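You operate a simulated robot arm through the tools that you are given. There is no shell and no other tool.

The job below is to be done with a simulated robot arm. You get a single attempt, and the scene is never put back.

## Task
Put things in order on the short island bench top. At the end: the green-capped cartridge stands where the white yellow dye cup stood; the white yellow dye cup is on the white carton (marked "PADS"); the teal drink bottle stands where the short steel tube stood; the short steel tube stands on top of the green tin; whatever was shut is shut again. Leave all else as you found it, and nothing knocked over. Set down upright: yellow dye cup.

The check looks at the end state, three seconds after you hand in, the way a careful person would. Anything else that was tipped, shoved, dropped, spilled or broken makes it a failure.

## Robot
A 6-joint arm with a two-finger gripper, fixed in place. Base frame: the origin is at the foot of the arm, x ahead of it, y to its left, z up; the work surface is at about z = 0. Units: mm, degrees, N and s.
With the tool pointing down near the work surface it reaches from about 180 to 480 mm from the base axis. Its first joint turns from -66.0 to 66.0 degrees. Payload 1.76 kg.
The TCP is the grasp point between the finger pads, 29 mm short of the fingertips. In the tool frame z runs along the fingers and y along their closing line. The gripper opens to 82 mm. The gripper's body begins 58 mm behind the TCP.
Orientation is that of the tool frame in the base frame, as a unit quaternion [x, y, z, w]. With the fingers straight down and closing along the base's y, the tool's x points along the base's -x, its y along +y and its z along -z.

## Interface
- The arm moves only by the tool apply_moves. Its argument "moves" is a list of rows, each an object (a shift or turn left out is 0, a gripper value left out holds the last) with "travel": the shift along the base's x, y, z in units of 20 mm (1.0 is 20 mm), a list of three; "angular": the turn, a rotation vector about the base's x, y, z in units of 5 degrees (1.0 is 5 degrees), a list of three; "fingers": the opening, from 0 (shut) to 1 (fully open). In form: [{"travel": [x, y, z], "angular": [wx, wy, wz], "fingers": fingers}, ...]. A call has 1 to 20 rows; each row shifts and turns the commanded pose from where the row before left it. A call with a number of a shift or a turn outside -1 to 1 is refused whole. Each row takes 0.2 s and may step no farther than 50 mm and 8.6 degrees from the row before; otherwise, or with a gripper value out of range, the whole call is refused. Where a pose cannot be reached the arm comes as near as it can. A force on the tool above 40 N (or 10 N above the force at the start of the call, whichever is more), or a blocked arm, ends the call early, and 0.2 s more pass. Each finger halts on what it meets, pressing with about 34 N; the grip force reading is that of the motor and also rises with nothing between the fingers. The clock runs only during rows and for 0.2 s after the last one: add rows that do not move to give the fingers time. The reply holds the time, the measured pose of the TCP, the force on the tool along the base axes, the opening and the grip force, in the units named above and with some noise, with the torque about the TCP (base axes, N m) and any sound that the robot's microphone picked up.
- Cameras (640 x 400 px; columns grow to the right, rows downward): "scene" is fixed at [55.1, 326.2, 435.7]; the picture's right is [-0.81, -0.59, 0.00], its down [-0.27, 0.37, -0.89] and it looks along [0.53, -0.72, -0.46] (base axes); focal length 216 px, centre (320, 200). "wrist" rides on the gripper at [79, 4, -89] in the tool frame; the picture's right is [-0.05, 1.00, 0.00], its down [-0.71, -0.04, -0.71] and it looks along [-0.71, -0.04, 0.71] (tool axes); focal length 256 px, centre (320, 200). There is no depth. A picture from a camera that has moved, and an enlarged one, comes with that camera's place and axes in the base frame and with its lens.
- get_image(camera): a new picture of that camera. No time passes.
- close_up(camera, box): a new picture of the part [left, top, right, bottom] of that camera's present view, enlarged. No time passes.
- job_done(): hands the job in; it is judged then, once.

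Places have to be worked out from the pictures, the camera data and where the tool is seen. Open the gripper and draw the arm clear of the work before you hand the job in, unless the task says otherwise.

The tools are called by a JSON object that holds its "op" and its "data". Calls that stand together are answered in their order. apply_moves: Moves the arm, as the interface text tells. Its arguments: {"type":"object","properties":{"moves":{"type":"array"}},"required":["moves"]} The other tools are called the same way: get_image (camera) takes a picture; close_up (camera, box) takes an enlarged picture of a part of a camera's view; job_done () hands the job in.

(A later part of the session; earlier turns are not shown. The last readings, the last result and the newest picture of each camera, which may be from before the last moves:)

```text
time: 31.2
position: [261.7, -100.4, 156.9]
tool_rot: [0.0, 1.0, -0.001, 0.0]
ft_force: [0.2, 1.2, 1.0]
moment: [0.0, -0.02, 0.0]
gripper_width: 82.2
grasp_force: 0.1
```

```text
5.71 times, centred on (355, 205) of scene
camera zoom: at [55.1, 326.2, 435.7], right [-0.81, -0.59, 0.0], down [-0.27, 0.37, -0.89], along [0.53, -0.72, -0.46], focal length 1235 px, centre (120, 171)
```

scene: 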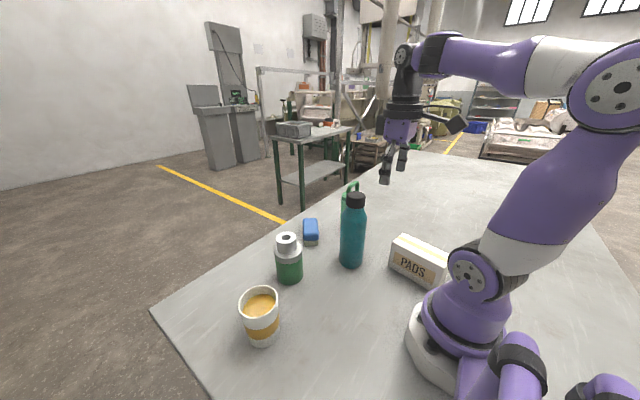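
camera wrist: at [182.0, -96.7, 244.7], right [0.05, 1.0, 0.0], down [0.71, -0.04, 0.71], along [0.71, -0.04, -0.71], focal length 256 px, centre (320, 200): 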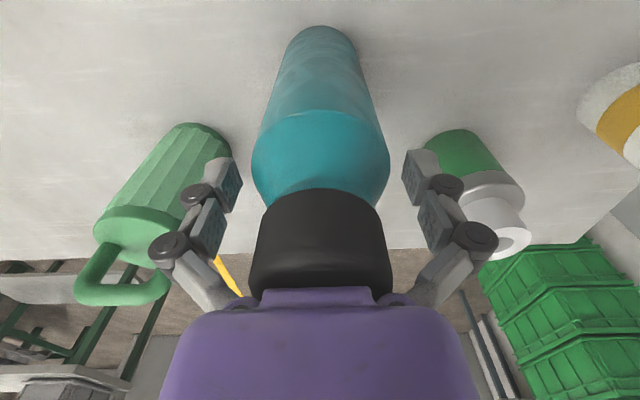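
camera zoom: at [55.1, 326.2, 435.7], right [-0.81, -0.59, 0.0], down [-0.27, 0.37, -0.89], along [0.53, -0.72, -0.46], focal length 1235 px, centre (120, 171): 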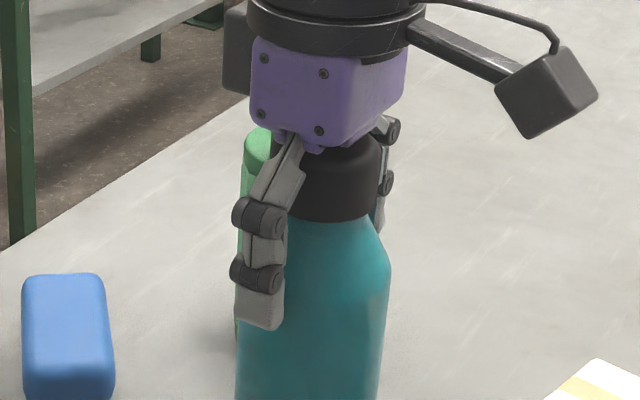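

The contact is gone. I close the gripper on the upper body and check the opening.

{"op": "apply_moves", "data": {"moves": [{"travel": [0, 0, 0], "fingers": 0}, {"travel": [0, 0, 0]}, {"travel": [0, 0, 0]}]}}

{"op": "close_up", "data": {"camera": "scene", "box": [300, 160, 400, 280]}}

{"op": "get_image", "data": {"camera": "wrist"}}

```text
time: 32.0
position: [262.2, -100.5, 156.9]
tool_rot: [0.0, 1.0, 0.0, 0.002]
ft_force: [0.0, 7.0, 27.7]
moment: [0.32, -0.06, -0.04]
gripper_width: 65.5
grasp_force: 34.3
```

```text
3.33 times, centred on (350, 220) of scene
camera zoom: at [55.0, 326.3, 435.7], right [-0.81, -0.59, 0.0], down [-0.27, 0.37, -0.89], along [0.53, -0.72, -0.46], focal length 720 px, centre (220, 133)
```

zoom: 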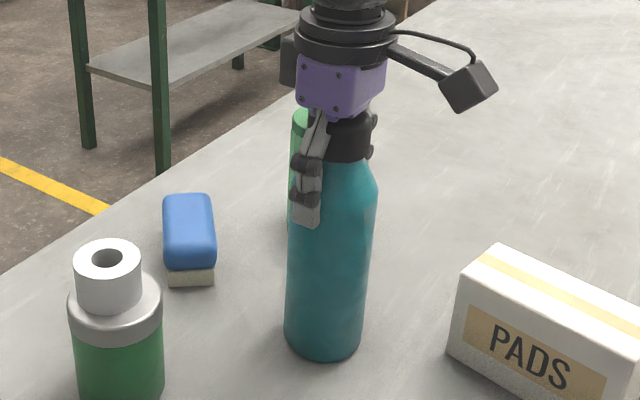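

```text
taken
camera wrist: at [182.2, -96.5, 247.8], right [0.05, 1.0, 0.0], down [0.7, -0.04, 0.71], along [0.71, -0.04, -0.71], focal length 256 px, centre (320, 200)
```

wrist: 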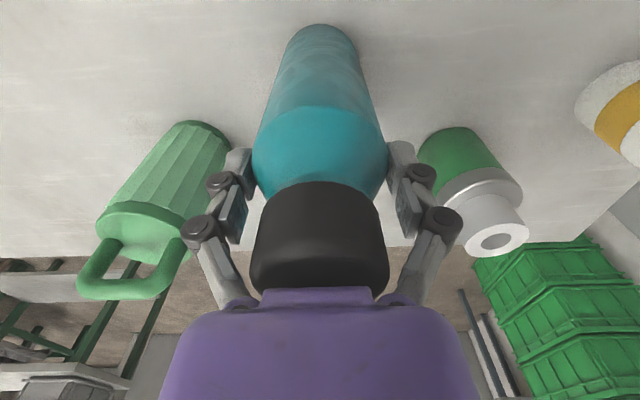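

The grip is on the body at 65.5 mm. The vertical reading shows some preload, so I lift a few millimetres gently and see whether the bottle follows.

{"op": "apply_moves", "data": {"moves": [{"travel": [0, 0, 0.1]}, {"travel": [0, 0, 0.15]}, {"travel": [0, 0, 0.25]}, {"travel": [0, 0, 0]}]}}

{"op": "close_up", "data": {"camera": "scene", "box": [300, 160, 400, 280]}}

{"op": "get_image", "data": {"camera": "wrist"}}

```text
time: 33.0
position: [261.1, -101.1, 167.9]
tool_rot: [0.0, 1.0, 0.0, -0.002]
ft_force: [-0.8, 0.0, -3.7]
moment: [-0.01, -0.01, -0.01]
gripper_width: 65.2
grasp_force: 34.3
```

```text
3.33 times, centred on (350, 220) of scene
camera zoom: at [55.1, 326.2, 435.7], right [-0.81, -0.59, 0.0], down [-0.27, 0.37, -0.89], along [0.53, -0.72, -0.46], focal length 720 px, centre (220, 133)
```

zoom: 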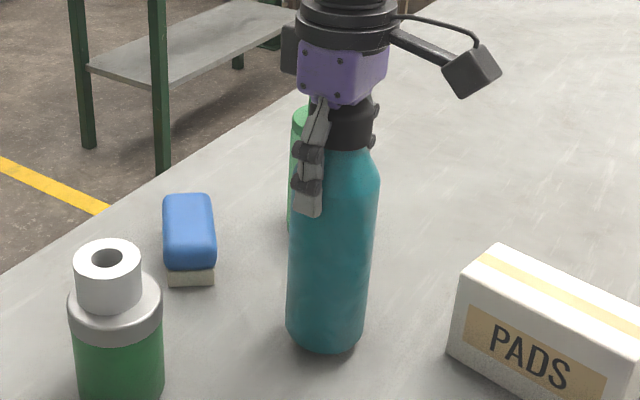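

```text
taken
camera wrist: at [181.8, -96.4, 258.0], right [0.05, 1.0, 0.0], down [0.71, -0.04, 0.71], along [0.71, -0.04, -0.71], focal length 256 px, centre (320, 200)
```

wrist: 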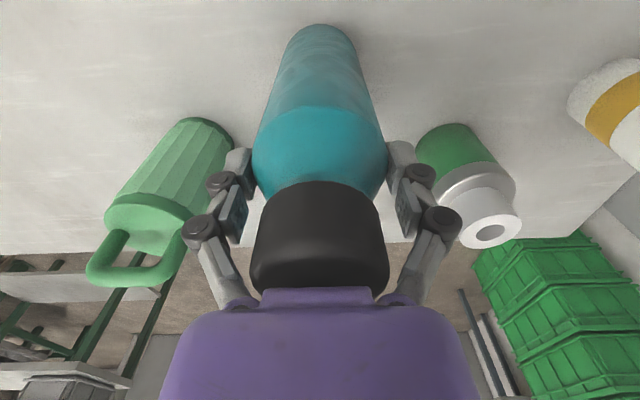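

The bottle is held and hanging straight, weighing about 380 g. I raise it 40 mm and carry it to the tube's old spot at (218,-340.7), passing between the carton and the cartridge.

{"op": "apply_moves", "data": {"moves": [{"travel": [0, 0, 0.6]}, {"travel": [0, 0, 0.8]}, {"travel": [0, 0, 0.6]}, {"travel": [-0.09, -0.5, 0]}, {"travel": [-0.18, -0.98, 0]}, {"travel": [-0.18, -0.98, 0]}, {"travel": [-0.18, -0.98, 0]}, {"travel": [-0.18, -0.98, 0]}, {"travel": [-0.18, -0.98, 0]}, {"travel": [-0.18, -0.98, 0]}, {"travel": [-0.18, -0.98, 0]}, {"travel": [-0.18, -0.98, 0]}, {"travel": [-0.18, -0.98, 0]}, {"travel": [-0.18, -0.98, 0]}, {"travel": [-0.18, -0.98, 0]}, {"travel": [-0.1, -0.68, 0]}, {"travel": [0, 0, 0]}]}}

{"op": "get_image", "data": {"camera": "wrist"}}

{"op": "close_up", "data": {"camera": "scene", "box": [330, 100, 480, 270]}}

```text
time: 36.6
position: [217.5, -338.9, 207.4]
tool_rot: [0.0, 1.0, 0.0, 0.0]
ft_force: [0.1, -0.1, -4.8]
moment: [0.03, -0.01, 0.08]
gripper_width: 65.2
grasp_force: 34.1
```

```text
taken
camera wrist: at [138.0, -335.8, 296.8], right [0.05, 1.0, 0.0], down [0.71, -0.04, 0.71], along [0.71, -0.04, -0.71], focal length 256 px, centre (320, 200)
```

wrist: 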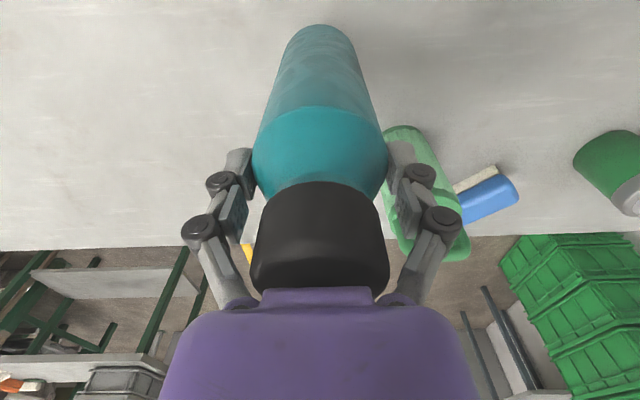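

```text
2.35 times, centred on (405, 185) of scene
camera zoom: at [55.1, 326.2, 435.7], right [-0.81, -0.59, 0.0], down [-0.27, 0.37, -0.89], along [0.53, -0.72, -0.46], focal length 508 px, centre (120, 235)
```

zoom: 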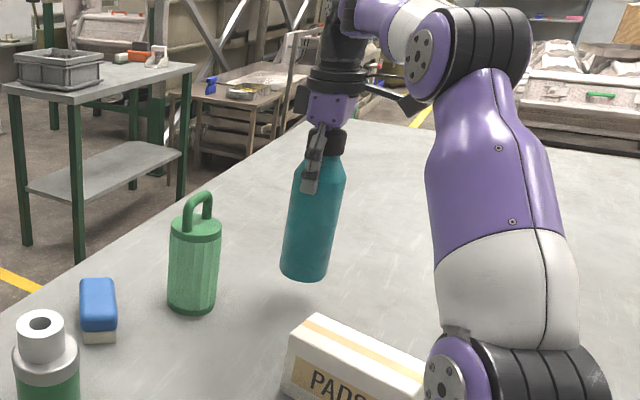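

The bottle hangs over the spot. I nudge about 1 mm in y and lower to a few millimetres above the bench.

{"op": "apply_moves", "data": {"moves": [{"travel": [0.02, -0.06, 0]}, {"travel": [0, 0, -0.6]}, {"travel": [0, 0, -0.6]}, {"travel": [0, 0, -0.6]}, {"travel": [0, 0, -0.4]}, {"travel": [0, 0, -0.1]}, {"travel": [0, 0, 0]}]}}

{"op": "apply_moves", "data": {"moves": [{"travel": [0, 0, -0.05]}, {"travel": [0, 0, -0.05]}, {"travel": [0, 0, 0]}]}}

{"op": "close_up", "data": {"camera": "scene", "box": [330, 130, 450, 270]}}

```text
time: 38.2
position: [218.4, -340.1, 160.8]
tool_rot: [0.0, 1.0, 0.0, 0.0]
ft_force: [-0.5, -0.2, -4.0]
moment: [-0.01, -0.05, -0.04]
gripper_width: 65.1
grasp_force: 34.4
```

```text
time: 39.0
position: [217.1, -340.6, 158.2]
tool_rot: [0.0, 1.0, 0.0, -0.001]
ft_force: [-0.8, 0.4, -5.4]
moment: [0.03, 0.0, 0.0]
gripper_width: 65.3
grasp_force: 34.1
```

```text
2.86 times, centred on (390, 200) of scene
camera zoom: at [55.1, 326.2, 435.7], right [-0.81, -0.59, 0.0], down [-0.27, 0.37, -0.89], along [0.53, -0.72, -0.46], focal length 618 px, centre (120, 200)
```

zoom: 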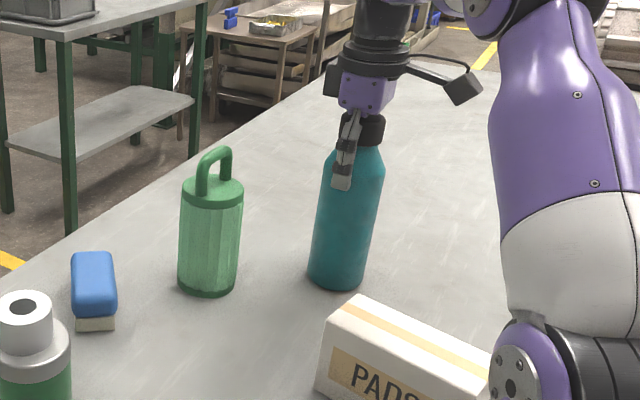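

There is no contact yet at z≈158, so I continue with 1 mm steps until the force turns positive.

{"op": "apply_moves", "data": {"moves": [{"travel": [0, 0, -0.05]}, {"travel": [0, 0, 0]}]}}

{"op": "apply_moves", "data": {"moves": [{"travel": [0, 0, -0.05]}, {"travel": [0, 0, 0]}]}}

```text
time: 39.6
position: [218.3, -341.3, 157.5]
tool_rot: [0.0, 1.0, 0.0, -0.001]
ft_force: [-0.2, -0.4, -5.1]
moment: [0.01, 0.02, 0.01]
gripper_width: 65.3
grasp_force: 34.3
```

```text
time: 40.2
position: [218.2, -341.4, 158.5]
tool_rot: [0.0, 1.0, 0.0, 0.0]
ft_force: [-2.3, 3.9, 12.9]
moment: [0.84, -0.04, 0.15]
gripper_width: 65.1
grasp_force: 34.4
```

There is contact at 13 N, so the bottle is on the bench. I ease up half a millimetre and open the fingers gradually.

{"op": "apply_moves", "data": {"moves": [{"travel": [0, 0, 0.03]}, {"travel": [0, 0, 0], "fingers": 0.83}, {"travel": [0, 0, 0], "fingers": 0.88}, {"travel": [0, 0, 0], "fingers": 1}, {"travel": [0, 0, 0]}]}}

{"op": "close_up", "data": {"camera": "scene", "box": [330, 130, 450, 270]}}

{"op": "get_image", "data": {"camera": "wrist"}}

```text
time: 41.4
position: [217.5, -340.6, 157.2]
tool_rot: [0.0, 1.0, 0.0, 0.0]
ft_force: [-0.1, -0.6, 0.3]
moment: [-0.04, -0.02, -0.03]
gripper_width: 81.9
grasp_force: 0.1
```

```text
2.86 times, centred on (390, 200) of scene
camera zoom: at [55.1, 326.2, 435.7], right [-0.81, -0.59, 0.0], down [-0.27, 0.37, -0.89], along [0.53, -0.72, -0.46], focal length 618 px, centre (120, 200)
```

zoom: 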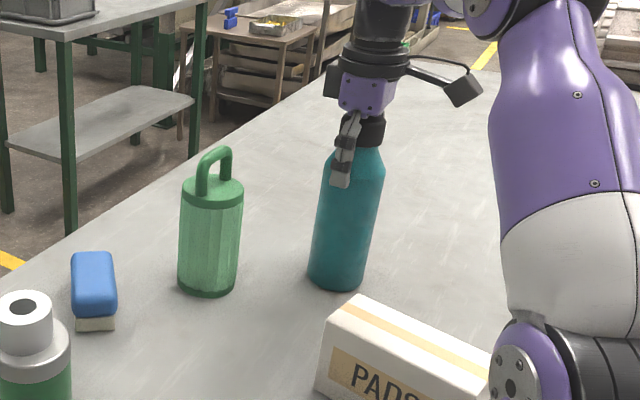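

```text
taken
camera wrist: at [138.7, -336.7, 247.9], right [0.05, 1.0, 0.0], down [0.71, -0.04, 0.71], along [0.71, -0.04, -0.71], focal length 256 px, centre (320, 200)
```

wrist: 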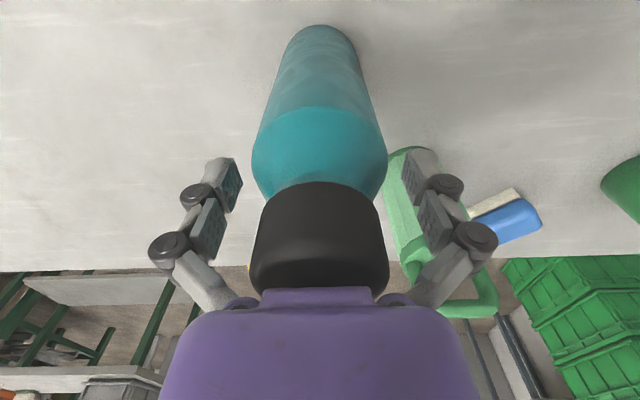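

The bottle stands released on the tube's old spot. I rise straight up and then travel high over to view the dye cup.

{"op": "apply_moves", "data": {"moves": [{"travel": [0, 0, 0.3]}, {"travel": [0, 0, 0.7]}, {"travel": [0, 0, 1]}, {"travel": [0, 0, 1]}, {"travel": [0, 0, 1]}, {"travel": [0, 0, 1]}, {"travel": [0, 0, 1]}, {"travel": [0, 0, 0.7]}]}}

{"op": "apply_moves", "data": {"moves": [{"travel": [0.1, 1, 0]}, {"travel": [0.1, 1, 0]}, {"travel": [0.1, 1, 0]}, {"travel": [0.1, 1, 0]}, {"travel": [0.1, 1, 0]}, {"travel": [0.1, 1, 0]}, {"travel": [0.1, 1, 0]}, {"travel": [0.1, 1, 0]}, {"travel": [0.1, 1, 0]}, {"travel": [0.1, 1, 0]}, {"travel": [-0.1, 1, 0]}, {"travel": [-0.1, 1, 0]}, {"travel": [-0.1, 1, 0]}, {"travel": [-0.1, 1, 0]}, {"travel": [-0.1, 1, 0]}, {"travel": [-0.1, 1, 0]}, {"travel": [-0.1, 1, 0]}, {"travel": [-0.1, 1, 0]}, {"travel": [-0.1, 1, 0]}, {"travel": [-0.1, 1, 0]}]}}

{"op": "apply_moves", "data": {"moves": [{"travel": [0, 1, 0]}, {"travel": [0, 1, 0]}, {"travel": [0, 1, 0]}, {"travel": [0, 1, 0]}, {"travel": [0, 1, 0]}, {"travel": [0, 1, 0]}, {"travel": [0, 0.3, 0]}, {"travel": [0, 0, -1]}, {"travel": [0, 0, -1]}, {"travel": [0, 0, 0]}]}}

{"op": "get_image", "data": {"camera": "wrist"}}

{"op": "get_image", "data": {"camera": "scene"}}

```text
time: 43.2
position: [214.5, -333.9, 286.0]
tool_rot: [-0.001, 1.0, 0.0, 0.0]
ft_force: [-0.3, 0.3, -0.4]
moment: [0.02, 0.02, 0.01]
gripper_width: 82.3
grasp_force: 0.0
out of reach, approached as far as the arm can: row 8
```

```text
time: 47.4
position: [214.7, 65.0, 286.1]
tool_rot: [0.001, 1.0, 0.0, 0.0]
ft_force: [-0.2, 0.1, 0.6]
moment: [-0.02, 0.03, 0.02]
gripper_width: 82.0
grasp_force: 0.1
```

```text
time: 49.6
position: [213.5, 191.8, 246.2]
tool_rot: [0.001, 1.0, 0.0, 0.0]
ft_force: [0.4, 0.7, -0.3]
moment: [0.01, 0.02, -0.02]
gripper_width: 82.1
grasp_force: 0.1
```

```text
taken
camera wrist: at [134.3, 195.5, 336.0], right [0.05, 1.0, 0.0], down [0.71, -0.04, 0.71], along [0.71, -0.04, -0.71], focal length 256 px, centre (320, 200)
```

wrist: 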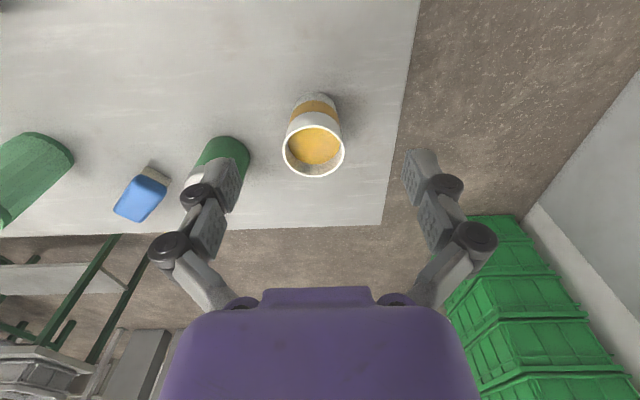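

```text
taken
```

scene: 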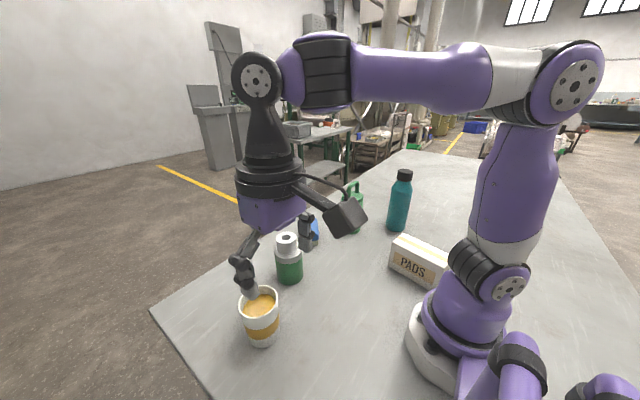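

{"op": "close_up", "data": {"camera": "wrist", "box": [265, 80, 365, 190]}}

{"op": "close_up", "data": {"camera": "scene", "box": [220, 265, 300, 355]}}

```text
3.64 times, centred on (315, 135) of wrist
camera zoom: at [134.3, 195.5, 336.0], right [0.05, 1.0, 0.0], down [0.71, -0.04, 0.71], along [0.71, -0.04, -0.71], focal length 931 px, centre (338, 436)
```

zoom: 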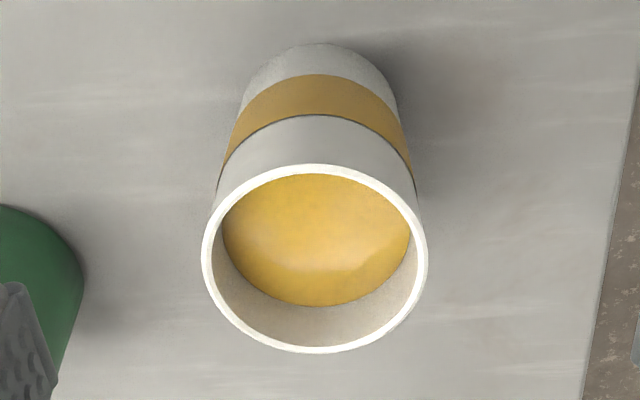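

```text
4.44 times, centred on (260, 310) of scene
camera zoom: at [55.1, 326.2, 435.7], right [-0.81, -0.59, 0.0], down [-0.27, 0.37, -0.89], along [0.53, -0.72, -0.46], focal length 960 px, centre (587, -289)
```

zoom: 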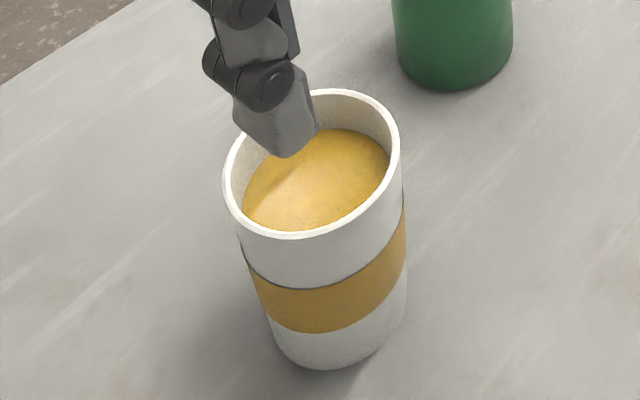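

The cup is at about (300,181), with a rim of about 71 and about 96 tall. I move to hover above it to refine alignment, since clearance is only about 5 mm per side.

{"op": "apply_moves", "data": {"moves": [{"travel": [0.87, -0.1, -0.4]}, {"travel": [0.87, -0.1, -0.4]}, {"travel": [0.87, -0.1, -0.4]}, {"travel": [0.87, -0.1, -0.4]}, {"travel": [0.87, -0.1, -0.4]}, {"travel": [0, 0, -0.5]}, {"travel": [0, 0, 0]}]}}

{"op": "get_image", "data": {"camera": "wrist"}}

{"op": "close_up", "data": {"camera": "wrist", "box": [260, 20, 380, 150]}}

{"op": "get_image", "data": {"camera": "scene"}}

```text
time: 51.2
position: [301.2, 182.0, 195.3]
tool_rot: [0.0, 1.0, 0.0, 0.0]
ft_force: [0.1, 1.4, 0.5]
moment: [0.03, 0.0, -0.01]
gripper_width: 82.2
grasp_force: 0.0
```

```text
taken
camera wrist: at [221.9, 185.4, 286.2], right [0.05, 1.0, 0.0], down [0.71, -0.04, 0.71], along [0.71, -0.04, -0.71], focal length 256 px, centre (320, 200)
```

wrist: 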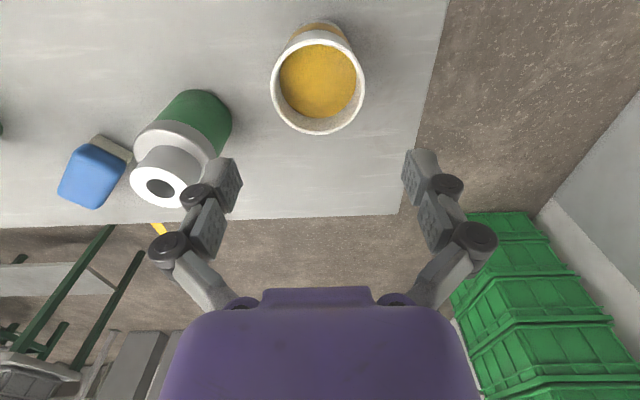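

```text
3.08 times, centred on (320, 85) of wrist
camera zoom: at [221.9, 185.4, 286.2], right [0.05, 1.0, 0.0], down [0.71, -0.04, 0.71], along [0.71, -0.04, -0.71], focal length 788 px, centre (320, 554)
```

zoom: 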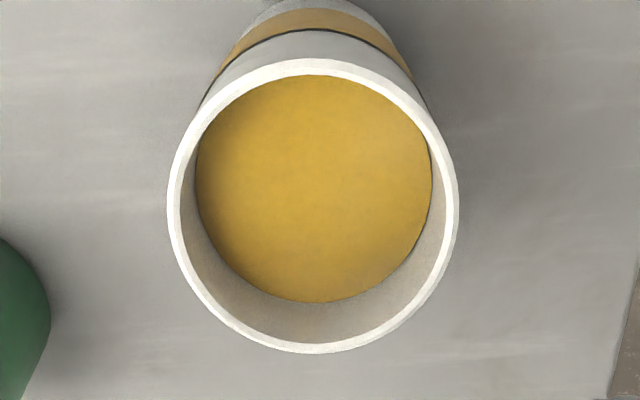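

```text
taken
```

scene: 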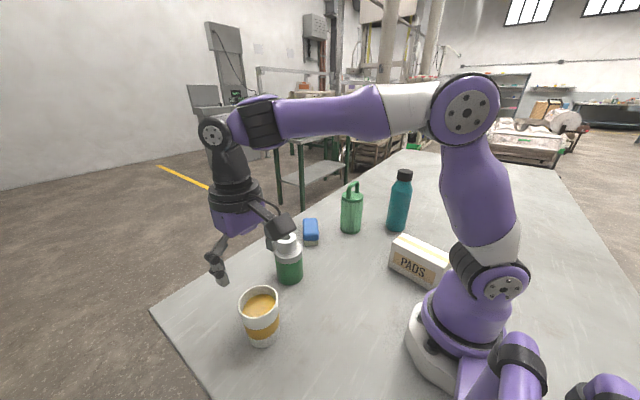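

The rim is centred at about (300.6,179.6), 70.5 in diameter. I shift -2 mm in y and go down until the fingertips are just above the rim, then re-check.

{"op": "apply_moves", "data": {"moves": [{"travel": [0, -0.1, 0]}, {"travel": [0, 0, -0.8]}, {"travel": [0, 0, -0.8]}, {"travel": [0, 0, -0.8]}, {"travel": [0, 0, -0.6]}, {"travel": [0, 0, 0]}]}}

{"op": "get_image", "data": {"camera": "wrist"}}

{"op": "close_up", "data": {"camera": "wrist", "box": [200, 30, 440, 220]}}

{"op": "close_up", "data": {"camera": "scene", "box": [190, 220, 310, 360]}}

```text
time: 52.6
position: [301.9, 179.2, 135.1]
tool_rot: [0.0, 1.0, 0.0, 0.0]
ft_force: [0.0, 0.3, 0.1]
moment: [0.01, -0.03, -0.03]
gripper_width: 82.2
grasp_force: 0.1
```

```text
taken
camera wrist: at [222.1, 183.2, 226.2], right [0.05, 1.0, 0.0], down [0.71, -0.04, 0.71], along [0.71, -0.04, -0.71], focal length 256 px, centre (320, 200)
```

wrist: 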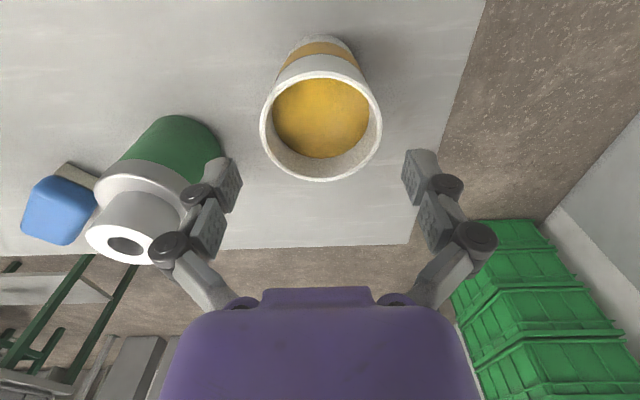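

```text
2.11 times, centred on (320, 125) of wrist
camera zoom: at [222.1, 183.2, 226.2], right [0.05, 1.0, 0.0], down [0.71, -0.04, 0.71], along [0.71, -0.04, -0.71], focal length 539 px, centre (320, 358)
```

zoom: 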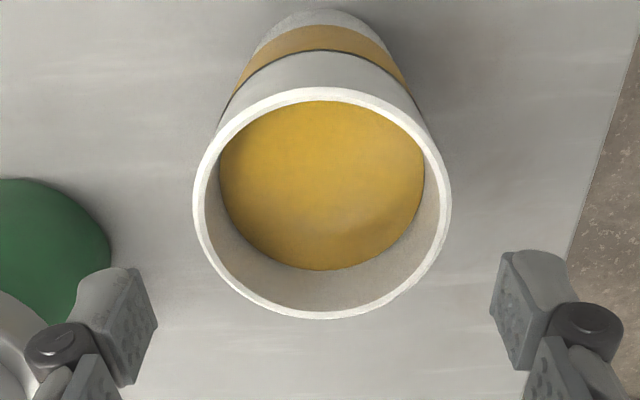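

```text
2.86 times, centred on (250, 290) of scene
camera zoom: at [55.1, 326.2, 435.7], right [-0.81, -0.59, 0.0], down [-0.27, 0.37, -0.89], along [0.53, -0.72, -0.46], focal length 618 px, centre (520, -57)
```

zoom: 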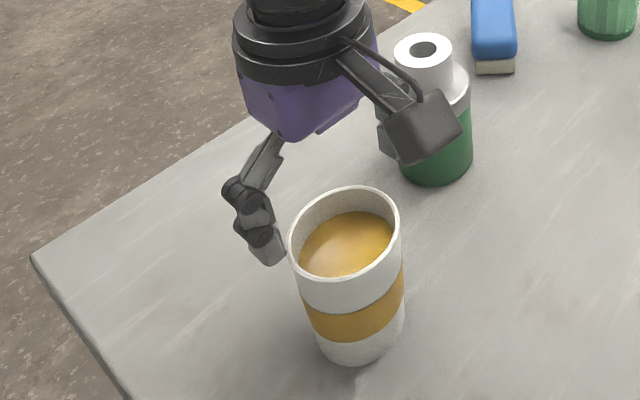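

The cup is centred within 1 mm, with the rim at z≈95. I descend to TCP z≈55 along the outside of the cup.

{"op": "apply_moves", "data": {"moves": [{"travel": [0, 0.02, -0.5]}, {"travel": [0, 0, -0.7]}, {"travel": [0, 0, -0.7]}, {"travel": [0, 0, -0.7]}, {"travel": [0, 0, -0.7]}, {"travel": [0, 0, -0.7]}, {"travel": [0, 0, 0]}]}}

{"op": "get_image", "data": {"camera": "wrist"}}

{"op": "close_up", "data": {"camera": "scene", "box": [190, 220, 310, 360]}}

```text
time: 54.2
position: [300.0, 179.5, 55.4]
tool_rot: [0.001, 1.0, 0.0, 0.0]
ft_force: [-0.3, -0.4, 0.2]
moment: [-0.02, 0.01, -0.01]
gripper_width: 82.2
grasp_force: 0.0
```

```text
taken
camera wrist: at [221.6, 183.9, 145.5], right [0.05, 1.0, 0.0], down [0.71, -0.04, 0.71], along [0.71, -0.04, -0.71], focal length 256 px, centre (320, 200)
```

wrist: 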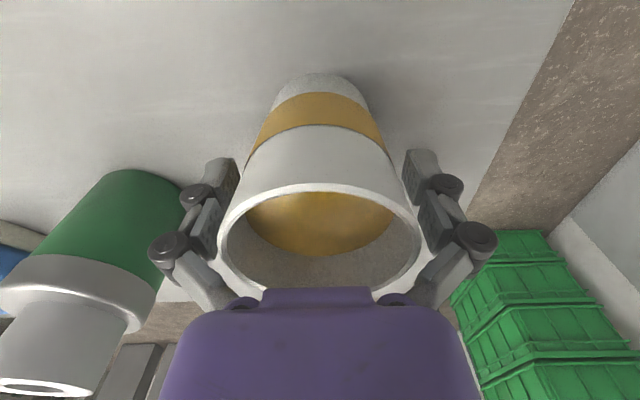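

```text
2.86 times, centred on (250, 290) of scene
camera zoom: at [55.1, 326.2, 435.7], right [-0.81, -0.59, 0.0], down [-0.27, 0.37, -0.89], along [0.53, -0.72, -0.46], focal length 618 px, centre (520, -57)
```

zoom: 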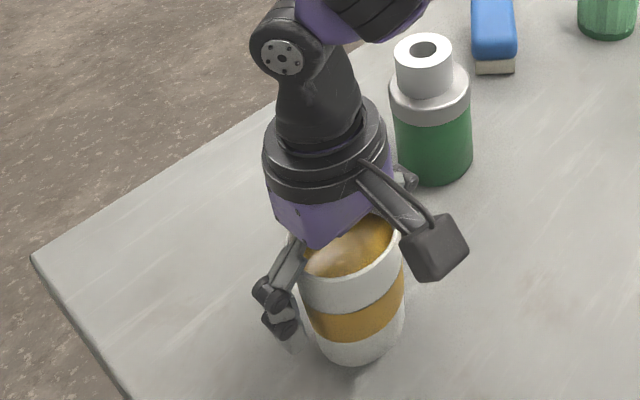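

The fingers straddle the cup with the palm above the rim. I close gently and lift a few millimetres to check that it is held upright.

{"op": "apply_moves", "data": {"moves": [{"travel": [0, 0, 0], "fingers": 0.85}, {"travel": [0, 0, 0], "fingers": 0.7}, {"travel": [0, 0, 0]}, {"travel": [0, 0, 0]}]}}

{"op": "get_image", "data": {"camera": "wrist"}}

{"op": "close_up", "data": {"camera": "scene", "box": [190, 220, 310, 360]}}

```text
time: 55.2
position: [301.3, 180.5, 56.1]
tool_rot: [0.0, 1.0, 0.001, 0.001]
ft_force: [-4.2, -7.8, 35.3]
moment: [0.19, 0.45, 0.04]
gripper_width: 69.1
grasp_force: 34.3
```

```text
taken
camera wrist: at [222.0, 184.0, 146.6], right [0.05, 1.0, 0.0], down [0.7, -0.04, 0.71], along [0.71, -0.04, -0.71], focal length 256 px, centre (320, 200)
```

wrist: 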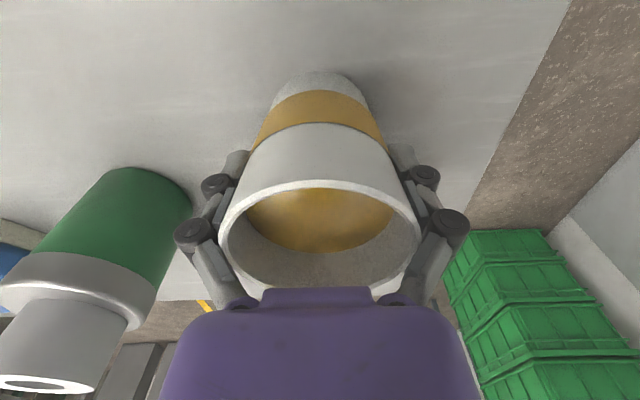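

```text
2.86 times, centred on (250, 290) of scene
camera zoom: at [55.0, 326.2, 435.7], right [-0.81, -0.59, 0.0], down [-0.27, 0.37, -0.89], along [0.53, -0.72, -0.46], focal length 618 px, centre (520, -57)
```

zoom: 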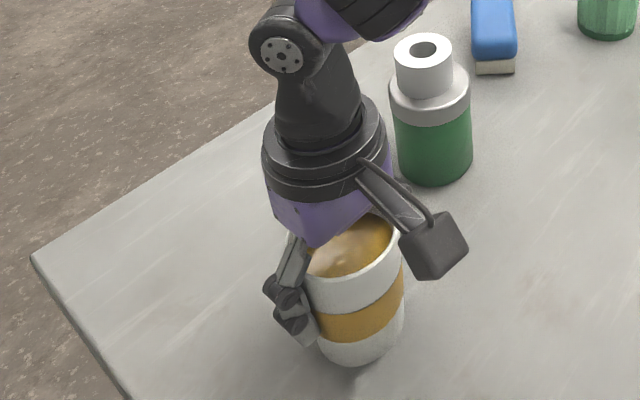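

The grip closed at 69 mm near the upper wall, with preload from the closing arc. I lift a few millimetres slowly and check that the cup follows and stays upright.

{"op": "apply_moves", "data": {"moves": [{"travel": [0, 0, 0.05]}, {"travel": [0, 0, 0.1]}, {"travel": [0, 0, 0.15]}, {"travel": [0, 0, 0.2]}, {"travel": [0, 0, 0]}]}}

{"op": "get_image", "data": {"camera": "wrist"}}

{"op": "close_up", "data": {"camera": "scene", "box": [190, 220, 310, 360]}}

```text
time: 56.4
position: [302.0, 178.4, 65.5]
tool_rot: [0.0, 1.0, -0.001, 0.0]
ft_force: [0.1, 0.6, -3.3]
moment: [-0.02, -0.04, 0.01]
gripper_width: 65.9
grasp_force: 34.2
```

```text
taken
camera wrist: at [221.9, 183.5, 155.7], right [0.05, 1.0, 0.0], down [0.71, -0.04, 0.71], along [0.71, -0.04, -0.71], focal length 256 px, centre (320, 200)
```

wrist: 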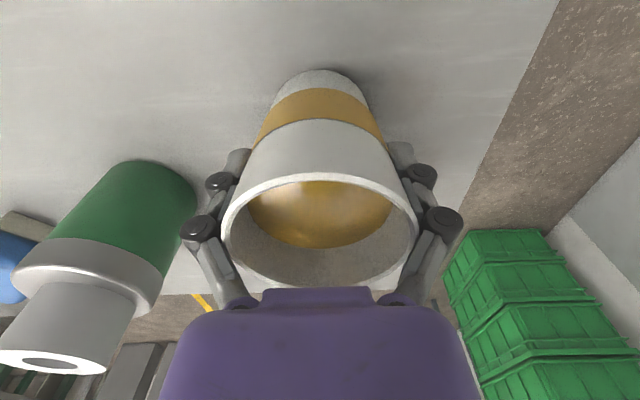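

```text
2.86 times, centred on (250, 290) of scene
camera zoom: at [55.1, 326.2, 435.7], right [-0.81, -0.59, 0.0], down [-0.27, 0.37, -0.89], along [0.53, -0.72, -0.46], focal length 618 px, centre (520, -57)
```

zoom: 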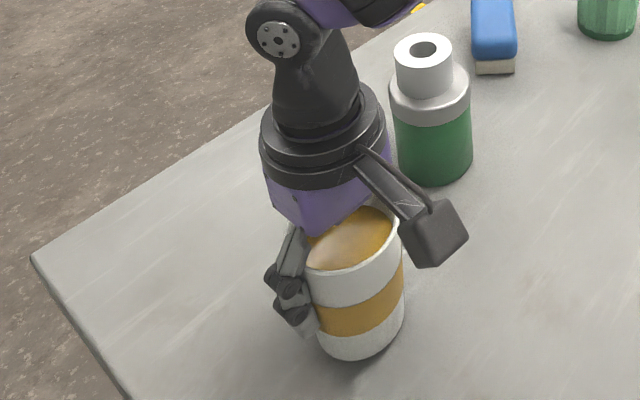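

The cup is now held at 65.9 mm on the pads, reading about 3.3 N. I lift a bit more and check for slipping.

{"op": "apply_moves", "data": {"moves": [{"travel": [0, 0, 0.3]}, {"travel": [0, 0, 0.5]}, {"travel": [0, 0, 0.5]}, {"travel": [0, 0, 0.3]}, {"travel": [0, 0, 0]}]}}

{"op": "get_image", "data": {"camera": "wrist"}}

{"op": "close_up", "data": {"camera": "scene", "box": [190, 220, 310, 360]}}

```text
time: 57.6
position: [301.5, 179.5, 97.9]
tool_rot: [-0.001, 1.0, -0.001, 0.0]
ft_force: [-0.2, 0.4, -3.6]
moment: [0.03, -0.03, 0.01]
gripper_width: 65.9
grasp_force: 34.1
```

```text
taken
camera wrist: at [221.9, 184.0, 188.1], right [0.05, 1.0, 0.0], down [0.71, -0.04, 0.71], along [0.71, -0.04, -0.71], focal length 256 px, centre (320, 200)
```

wrist: 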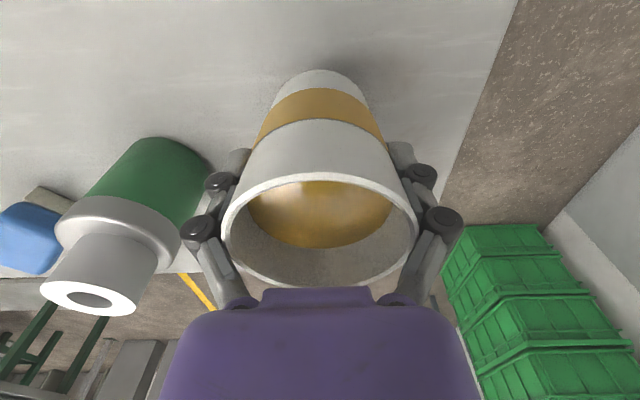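

```text
2.86 times, centred on (250, 290) of scene
camera zoom: at [55.1, 326.2, 435.7], right [-0.81, -0.59, 0.0], down [-0.27, 0.37, -0.89], along [0.53, -0.72, -0.46], focal length 618 px, centre (520, -57)
```

zoom: 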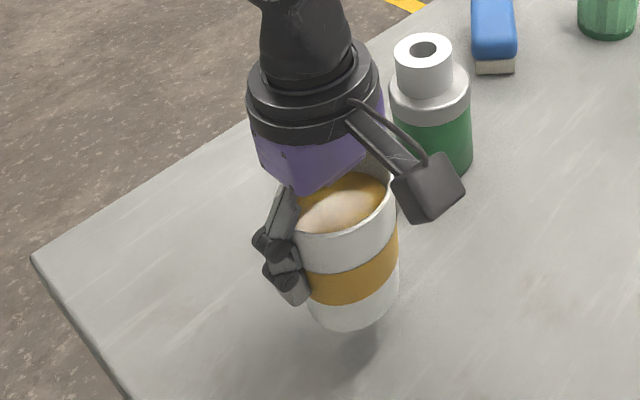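

The cup is held firmly and upright, with its base about 60 below the TCP. I raise it, then carry it gently around the base toward the carton at about (108,-162), top z≈84.

{"op": "apply_moves", "data": {"moves": [{"travel": [0, 0, 0.4]}, {"travel": [0, 0, 0.7]}, {"travel": [0, 0, 0.8]}, {"travel": [0, 0, 0.8]}, {"travel": [0, 0, 0.8]}, {"travel": [0, 0, 0.8]}, {"travel": [0, 0, 0.6]}, {"travel": [0, 0, 0.4]}, {"travel": [0, 0, 0]}]}}

{"op": "apply_moves", "data": {"moves": [{"travel": [-0.1, -0.35, 0]}, {"travel": [-0.17, -0.6, 0]}, {"travel": [-0.17, -0.6, 0]}, {"travel": [-0.17, -0.6, 0]}, {"travel": [-0.17, -0.6, 0]}, {"travel": [-0.17, -0.6, 0]}, {"travel": [-0.17, -0.6, 0]}, {"travel": [-0.17, -0.6, 0]}, {"travel": [-0.17, -0.6, 0]}, {"travel": [-0.17, -0.6, 0]}, {"travel": [-0.17, -0.6, 0]}, {"travel": [-0.17, -0.6, 0]}, {"travel": [-0.17, -0.6, 0]}, {"travel": [-0.17, -0.6, 0]}, {"travel": [-0.17, -0.6, 0]}, {"travel": [-0.1, -0.3, 0]}, {"travel": [0, 0, 0]}]}}

{"op": "get_image", "data": {"camera": "scene"}}

{"op": "get_image", "data": {"camera": "wrist"}}

```text
time: 59.6
position: [302.5, 179.3, 202.2]
tool_rot: [-0.001, 1.0, 0.0, 0.0]
ft_force: [0.0, -0.5, -4.0]
moment: [-0.03, 0.03, -0.01]
gripper_width: 66.0
grasp_force: 34.2
```

```text
time: 63.2
position: [249.0, -1.5, 203.7]
tool_rot: [0.0, 1.0, -0.001, 0.0]
ft_force: [-0.2, 0.8, -3.4]
moment: [-0.01, 0.0, -0.02]
gripper_width: 66.0
grasp_force: 34.2
```

```text
taken
```

scene: 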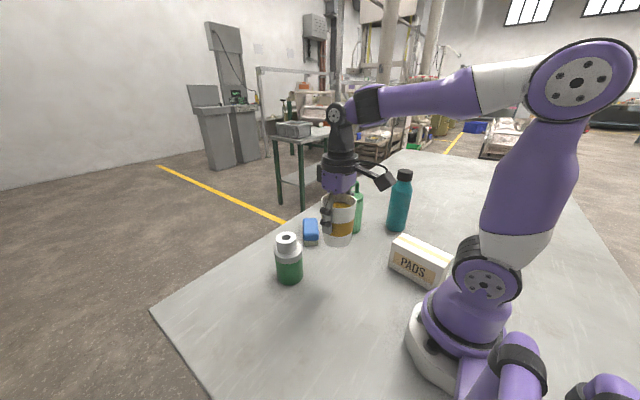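

```text
taken
camera wrist: at [170.4, 2.5, 293.8], right [0.05, 1.0, 0.0], down [0.71, -0.04, 0.71], along [0.71, -0.04, -0.71], focal length 256 px, centre (320, 200)
```

wrist: 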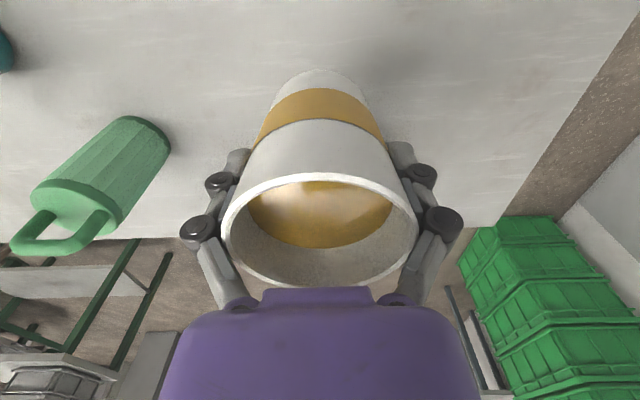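

The cup is steady at (249,-1). I continue toward the carton and stop beside it to check alignment.

{"op": "apply_moves", "data": {"moves": [{"travel": [-0.12, -0.3, 0]}, {"travel": [-0.25, -0.58, 0]}, {"travel": [-0.25, -0.58, 0]}, {"travel": [-0.25, -0.58, 0]}, {"travel": [-0.25, -0.58, 0]}, {"travel": [-0.25, -0.58, 0]}, {"travel": [-0.25, -0.58, 0]}, {"travel": [-0.25, -0.58, 0]}, {"travel": [-0.25, -0.58, 0]}, {"travel": [-0.25, -0.58, 0]}, {"travel": [-0.25, -0.58, 0]}, {"travel": [-0.25, -0.58, 0]}, {"travel": [-0.25, -0.58, 0]}, {"travel": [-0.1, -0.3, 0]}, {"travel": [0, 0, 0]}]}}

{"op": "get_image", "data": {"camera": "scene"}}

{"op": "get_image", "data": {"camera": "wrist"}}

{"op": "close_up", "data": {"camera": "scene", "box": [370, 180, 470, 300]}}

```text
time: 66.4
position: [184.4, -151.7, 202.8]
tool_rot: [-0.001, 1.0, 0.0, 0.0]
ft_force: [-1.0, 0.2, -3.6]
moment: [0.02, 0.04, 0.0]
gripper_width: 66.0
grasp_force: 33.8
```

```text
taken
```

scene: 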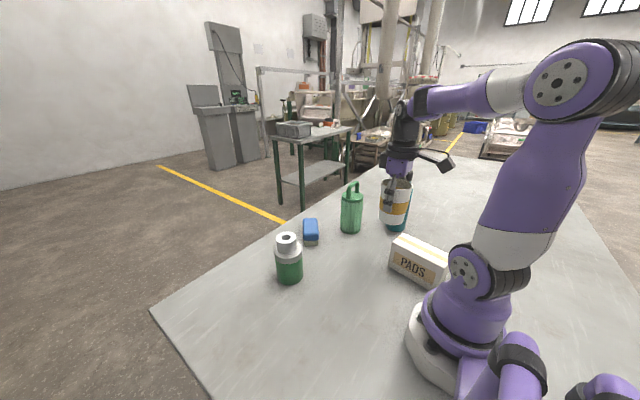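

```text
taken
camera wrist: at [105.8, -148.2, 293.7], right [0.05, 1.0, 0.0], down [0.71, -0.04, 0.71], along [0.71, -0.04, -0.71], focal length 256 px, centre (320, 200)
```

wrist: 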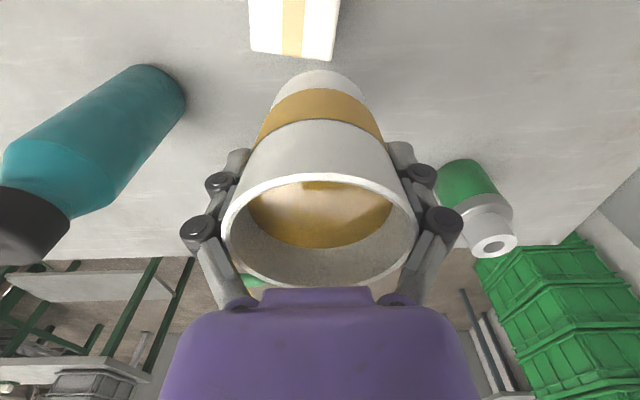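

```text
3.33 times, centred on (420, 240) of scene
camera zoom: at [55.1, 326.2, 435.7], right [-0.81, -0.59, 0.0], down [-0.27, 0.37, -0.89], along [0.53, -0.72, -0.46], focal length 720 px, centre (-13, 67)
```

zoom: 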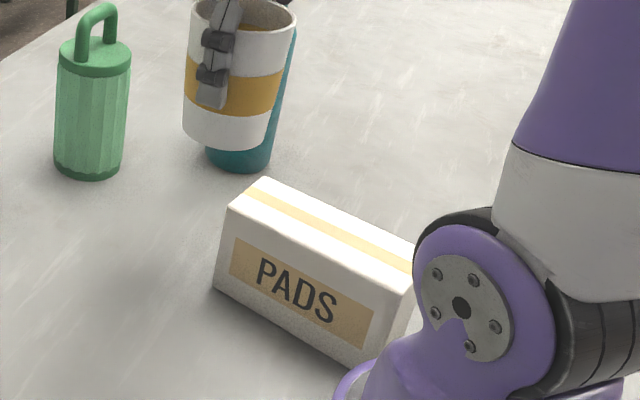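

{"op": "close_up", "data": {"camera": "wrist", "box": [230, 0, 350, 80]}}

{"op": "close_up", "data": {"camera": "scene", "box": [380, 225, 460, 295]}}

```text
5.00 times, centred on (290, 40) of wrist
camera zoom: at [105.8, -148.2, 293.7], right [0.05, 1.0, 0.0], down [0.71, -0.04, 0.71], along [0.71, -0.04, -0.71], focal length 1280 px, centre (470, 1000)
```

zoom: 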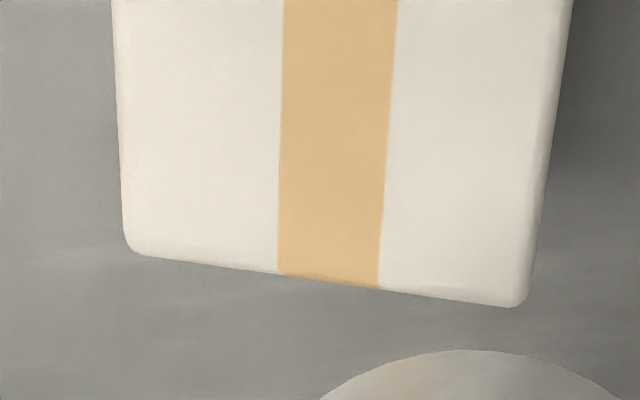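

```text
5.71 times, centred on (420, 260) of scene
camera zoom: at [55.1, 326.2, 435.7], right [-0.81, -0.59, 0.0], down [-0.27, 0.37, -0.89], along [0.53, -0.72, -0.46], focal length 1235 px, centre (-251, -143)
```

zoom: 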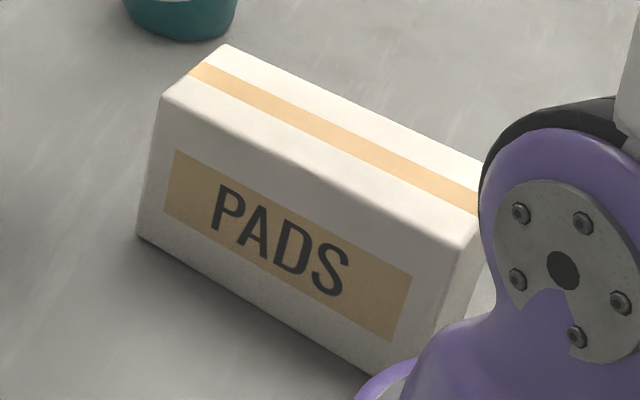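

The carton top is about 127 × 59 at z≈82.5, with its far-end middle at (163.7,-172.5). I choose (119.5,-164.7) as the cup spot, centred on its width, and move there at height.

{"op": "apply_moves", "data": {"moves": [{"travel": [-0.25, -0.05, 0]}, {"travel": [-0.5, -0.1, 0]}, {"travel": [-0.5, -0.1, 0]}, {"travel": [-0.5, -0.1, 0]}, {"travel": [-0.5, -0.1, 0]}, {"travel": [-0.5, -0.1, 0]}, {"travel": [-0.5, -0.08, 0]}, {"travel": [0, 0, 0]}]}}

{"op": "get_image", "data": {"camera": "scene"}}

{"op": "get_image", "data": {"camera": "wrist"}}

{"op": "close_up", "data": {"camera": "scene", "box": [370, 160, 490, 300]}}

```text
time: 68.2
position: [120.7, -164.0, 204.3]
tool_rot: [-0.001, 1.0, 0.0, -0.001]
ft_force: [0.1, 0.8, -3.4]
moment: [0.02, -0.02, 0.03]
gripper_width: 65.9
grasp_force: 34.1
```

```text
taken
```

scene: 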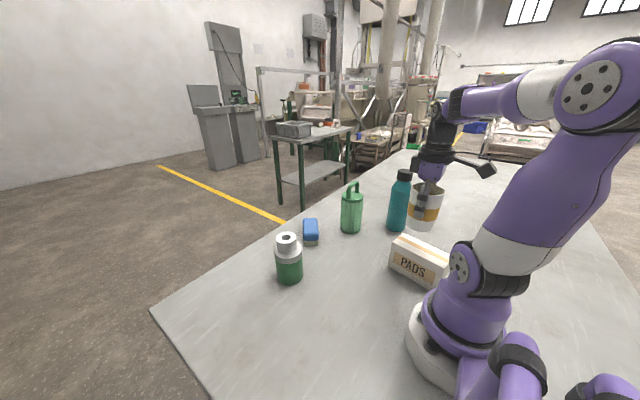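

```text
taken
camera wrist: at [40.7, -160.3, 294.1], right [0.05, 1.0, 0.0], down [0.71, -0.04, 0.71], along [0.71, -0.04, -0.71], focal length 256 px, centre (320, 200)
```

wrist: 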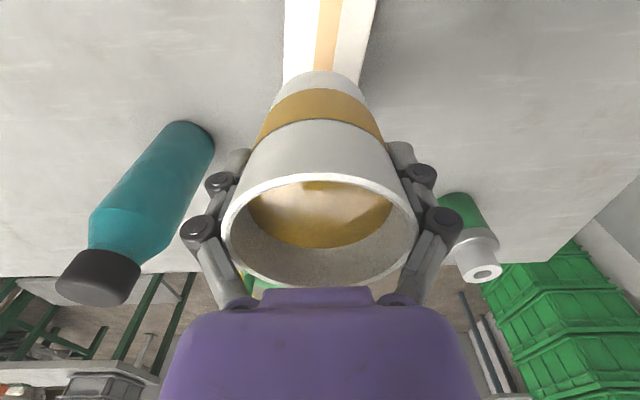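

```text
2.86 times, centred on (430, 230) of scene
camera zoom: at [55.1, 326.2, 435.7], right [-0.81, -0.59, 0.0], down [-0.27, 0.37, -0.89], along [0.53, -0.72, -0.46], focal length 618 px, centre (6, 114)
```

zoom: 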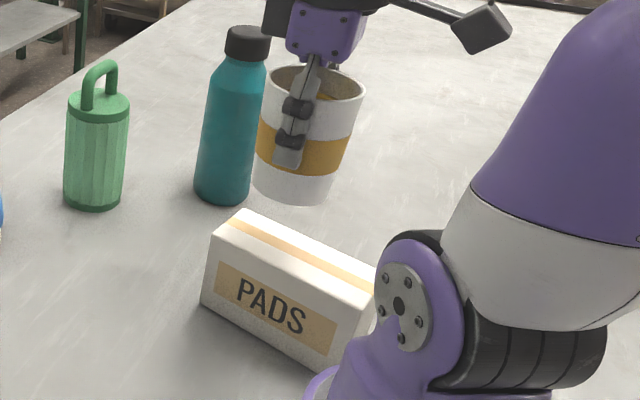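

The cup is above the carton at (120,-164). I lower to about 8 mm above the top and check.

{"op": "apply_moves", "data": {"moves": [{"travel": [0, 0, -0.3]}, {"travel": [0, 0, -0.5]}, {"travel": [0, 0, -0.5]}, {"travel": [0, 0, -0.5]}, {"travel": [0, 0, -0.5]}, {"travel": [0, 0, -0.3]}, {"travel": [0, 0, 0]}]}}

{"op": "get_image", "data": {"camera": "wrist"}}

{"op": "close_up", "data": {"camera": "scene", "box": [380, 190, 480, 300]}}

```text
time: 69.8
position: [121.0, -165.3, 151.1]
tool_rot: [0.0, 1.0, 0.0, -0.001]
ft_force: [-0.1, -0.4, -3.5]
moment: [0.04, 0.0, 0.01]
gripper_width: 65.7
grasp_force: 34.1
```

```text
taken
camera wrist: at [41.3, -161.0, 242.2], right [0.05, 1.0, 0.0], down [0.71, -0.04, 0.71], along [0.71, -0.04, -0.71], focal length 256 px, centre (320, 200)
```

wrist: 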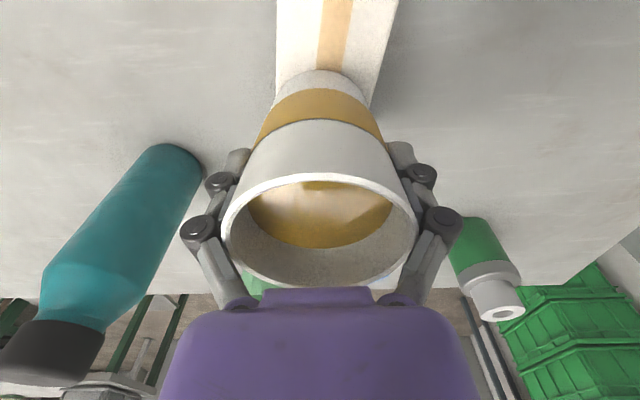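

```text
3.64 times, centred on (430, 245) of scene
camera zoom: at [55.1, 326.2, 435.7], right [-0.81, -0.59, 0.0], down [-0.27, 0.37, -0.89], along [0.53, -0.72, -0.46], focal length 786 px, centre (-80, 36)
```

zoom: 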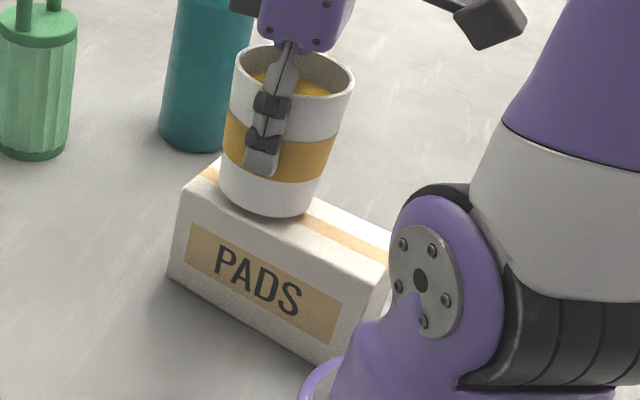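

{"op": "close_up", "data": {"camera": "wrist", "box": [250, 30, 400, 140]}}

{"op": "close_up", "data": {"camera": "scene", "box": [400, 220, 460, 280]}}

```text
3.64 times, centred on (325, 85) of wrist
camera zoom: at [41.3, -161.0, 242.2], right [0.05, 1.0, 0.0], down [0.71, -0.04, 0.71], along [0.71, -0.04, -0.71], focal length 931 px, centre (302, 618)
```

zoom: 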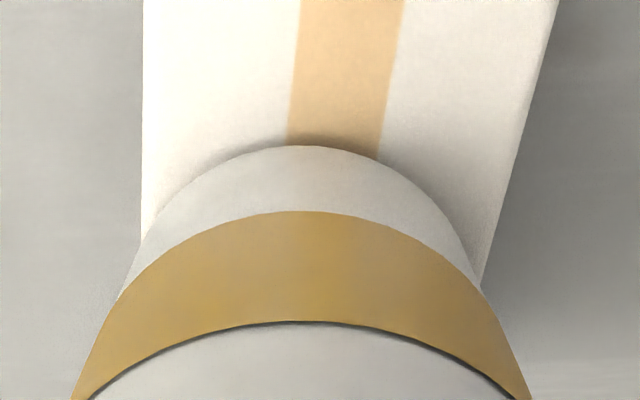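

```text
6.67 times, centred on (430, 250) of scene
camera zoom: at [55.1, 326.2, 435.7], right [-0.81, -0.59, 0.0], down [-0.27, 0.37, -0.89], along [0.53, -0.72, -0.46], focal length 1441 px, centre (-413, -133)
```

zoom: 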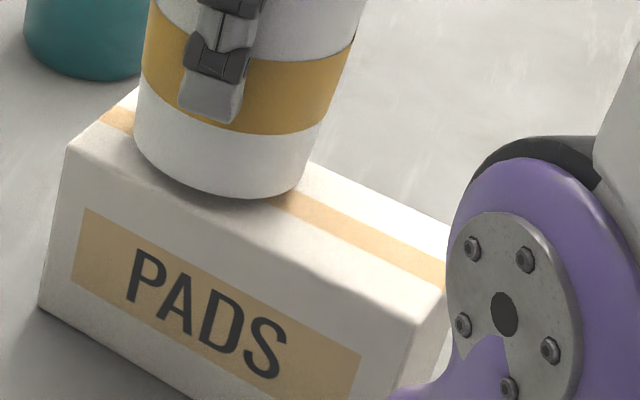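

The cup base is centred across the carton's width to within about 1 mm. I lower 5 mm, then proceed in 1 mm steps watching the force.

{"op": "apply_moves", "data": {"moves": [{"travel": [0, 0, -0.1]}, {"travel": [0, 0, -0.1]}, {"travel": [0, 0, -0.05]}, {"travel": [0, 0, 0]}]}}

{"op": "apply_moves", "data": {"moves": [{"travel": [0, 0, -0.05]}, {"travel": [0, 0, 0]}]}}

{"op": "close_up", "data": {"camera": "scene", "box": [400, 220, 460, 280]}}

```text
time: 70.8
position: [121.0, -165.7, 146.3]
tool_rot: [0.001, 1.0, 0.0, 0.0]
ft_force: [-0.2, -0.1, -3.8]
moment: [0.0, 0.02, -0.04]
gripper_width: 65.5
grasp_force: 34.2
```

```text
time: 71.4
position: [119.4, -165.0, 146.2]
tool_rot: [0.0, 1.0, 0.0, 0.0]
ft_force: [-0.6, -0.4, -3.4]
moment: [0.02, -0.01, 0.03]
gripper_width: 66.0
grasp_force: 34.0
```

```text
6.67 times, centred on (430, 250) of scene
camera zoom: at [55.1, 326.2, 435.7], right [-0.81, -0.59, 0.0], down [-0.27, 0.37, -0.89], along [0.53, -0.72, -0.46], focal length 1441 px, centre (-413, -133)
```

zoom: 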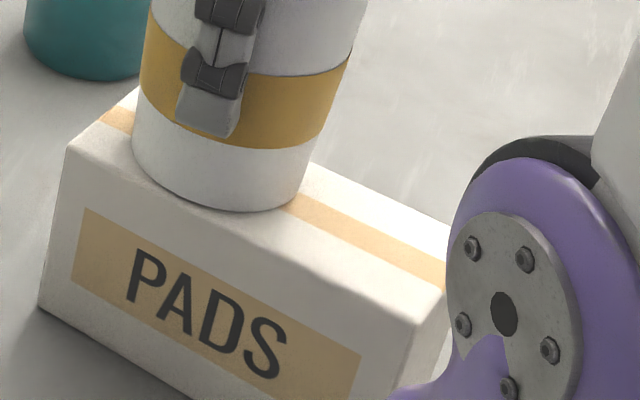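

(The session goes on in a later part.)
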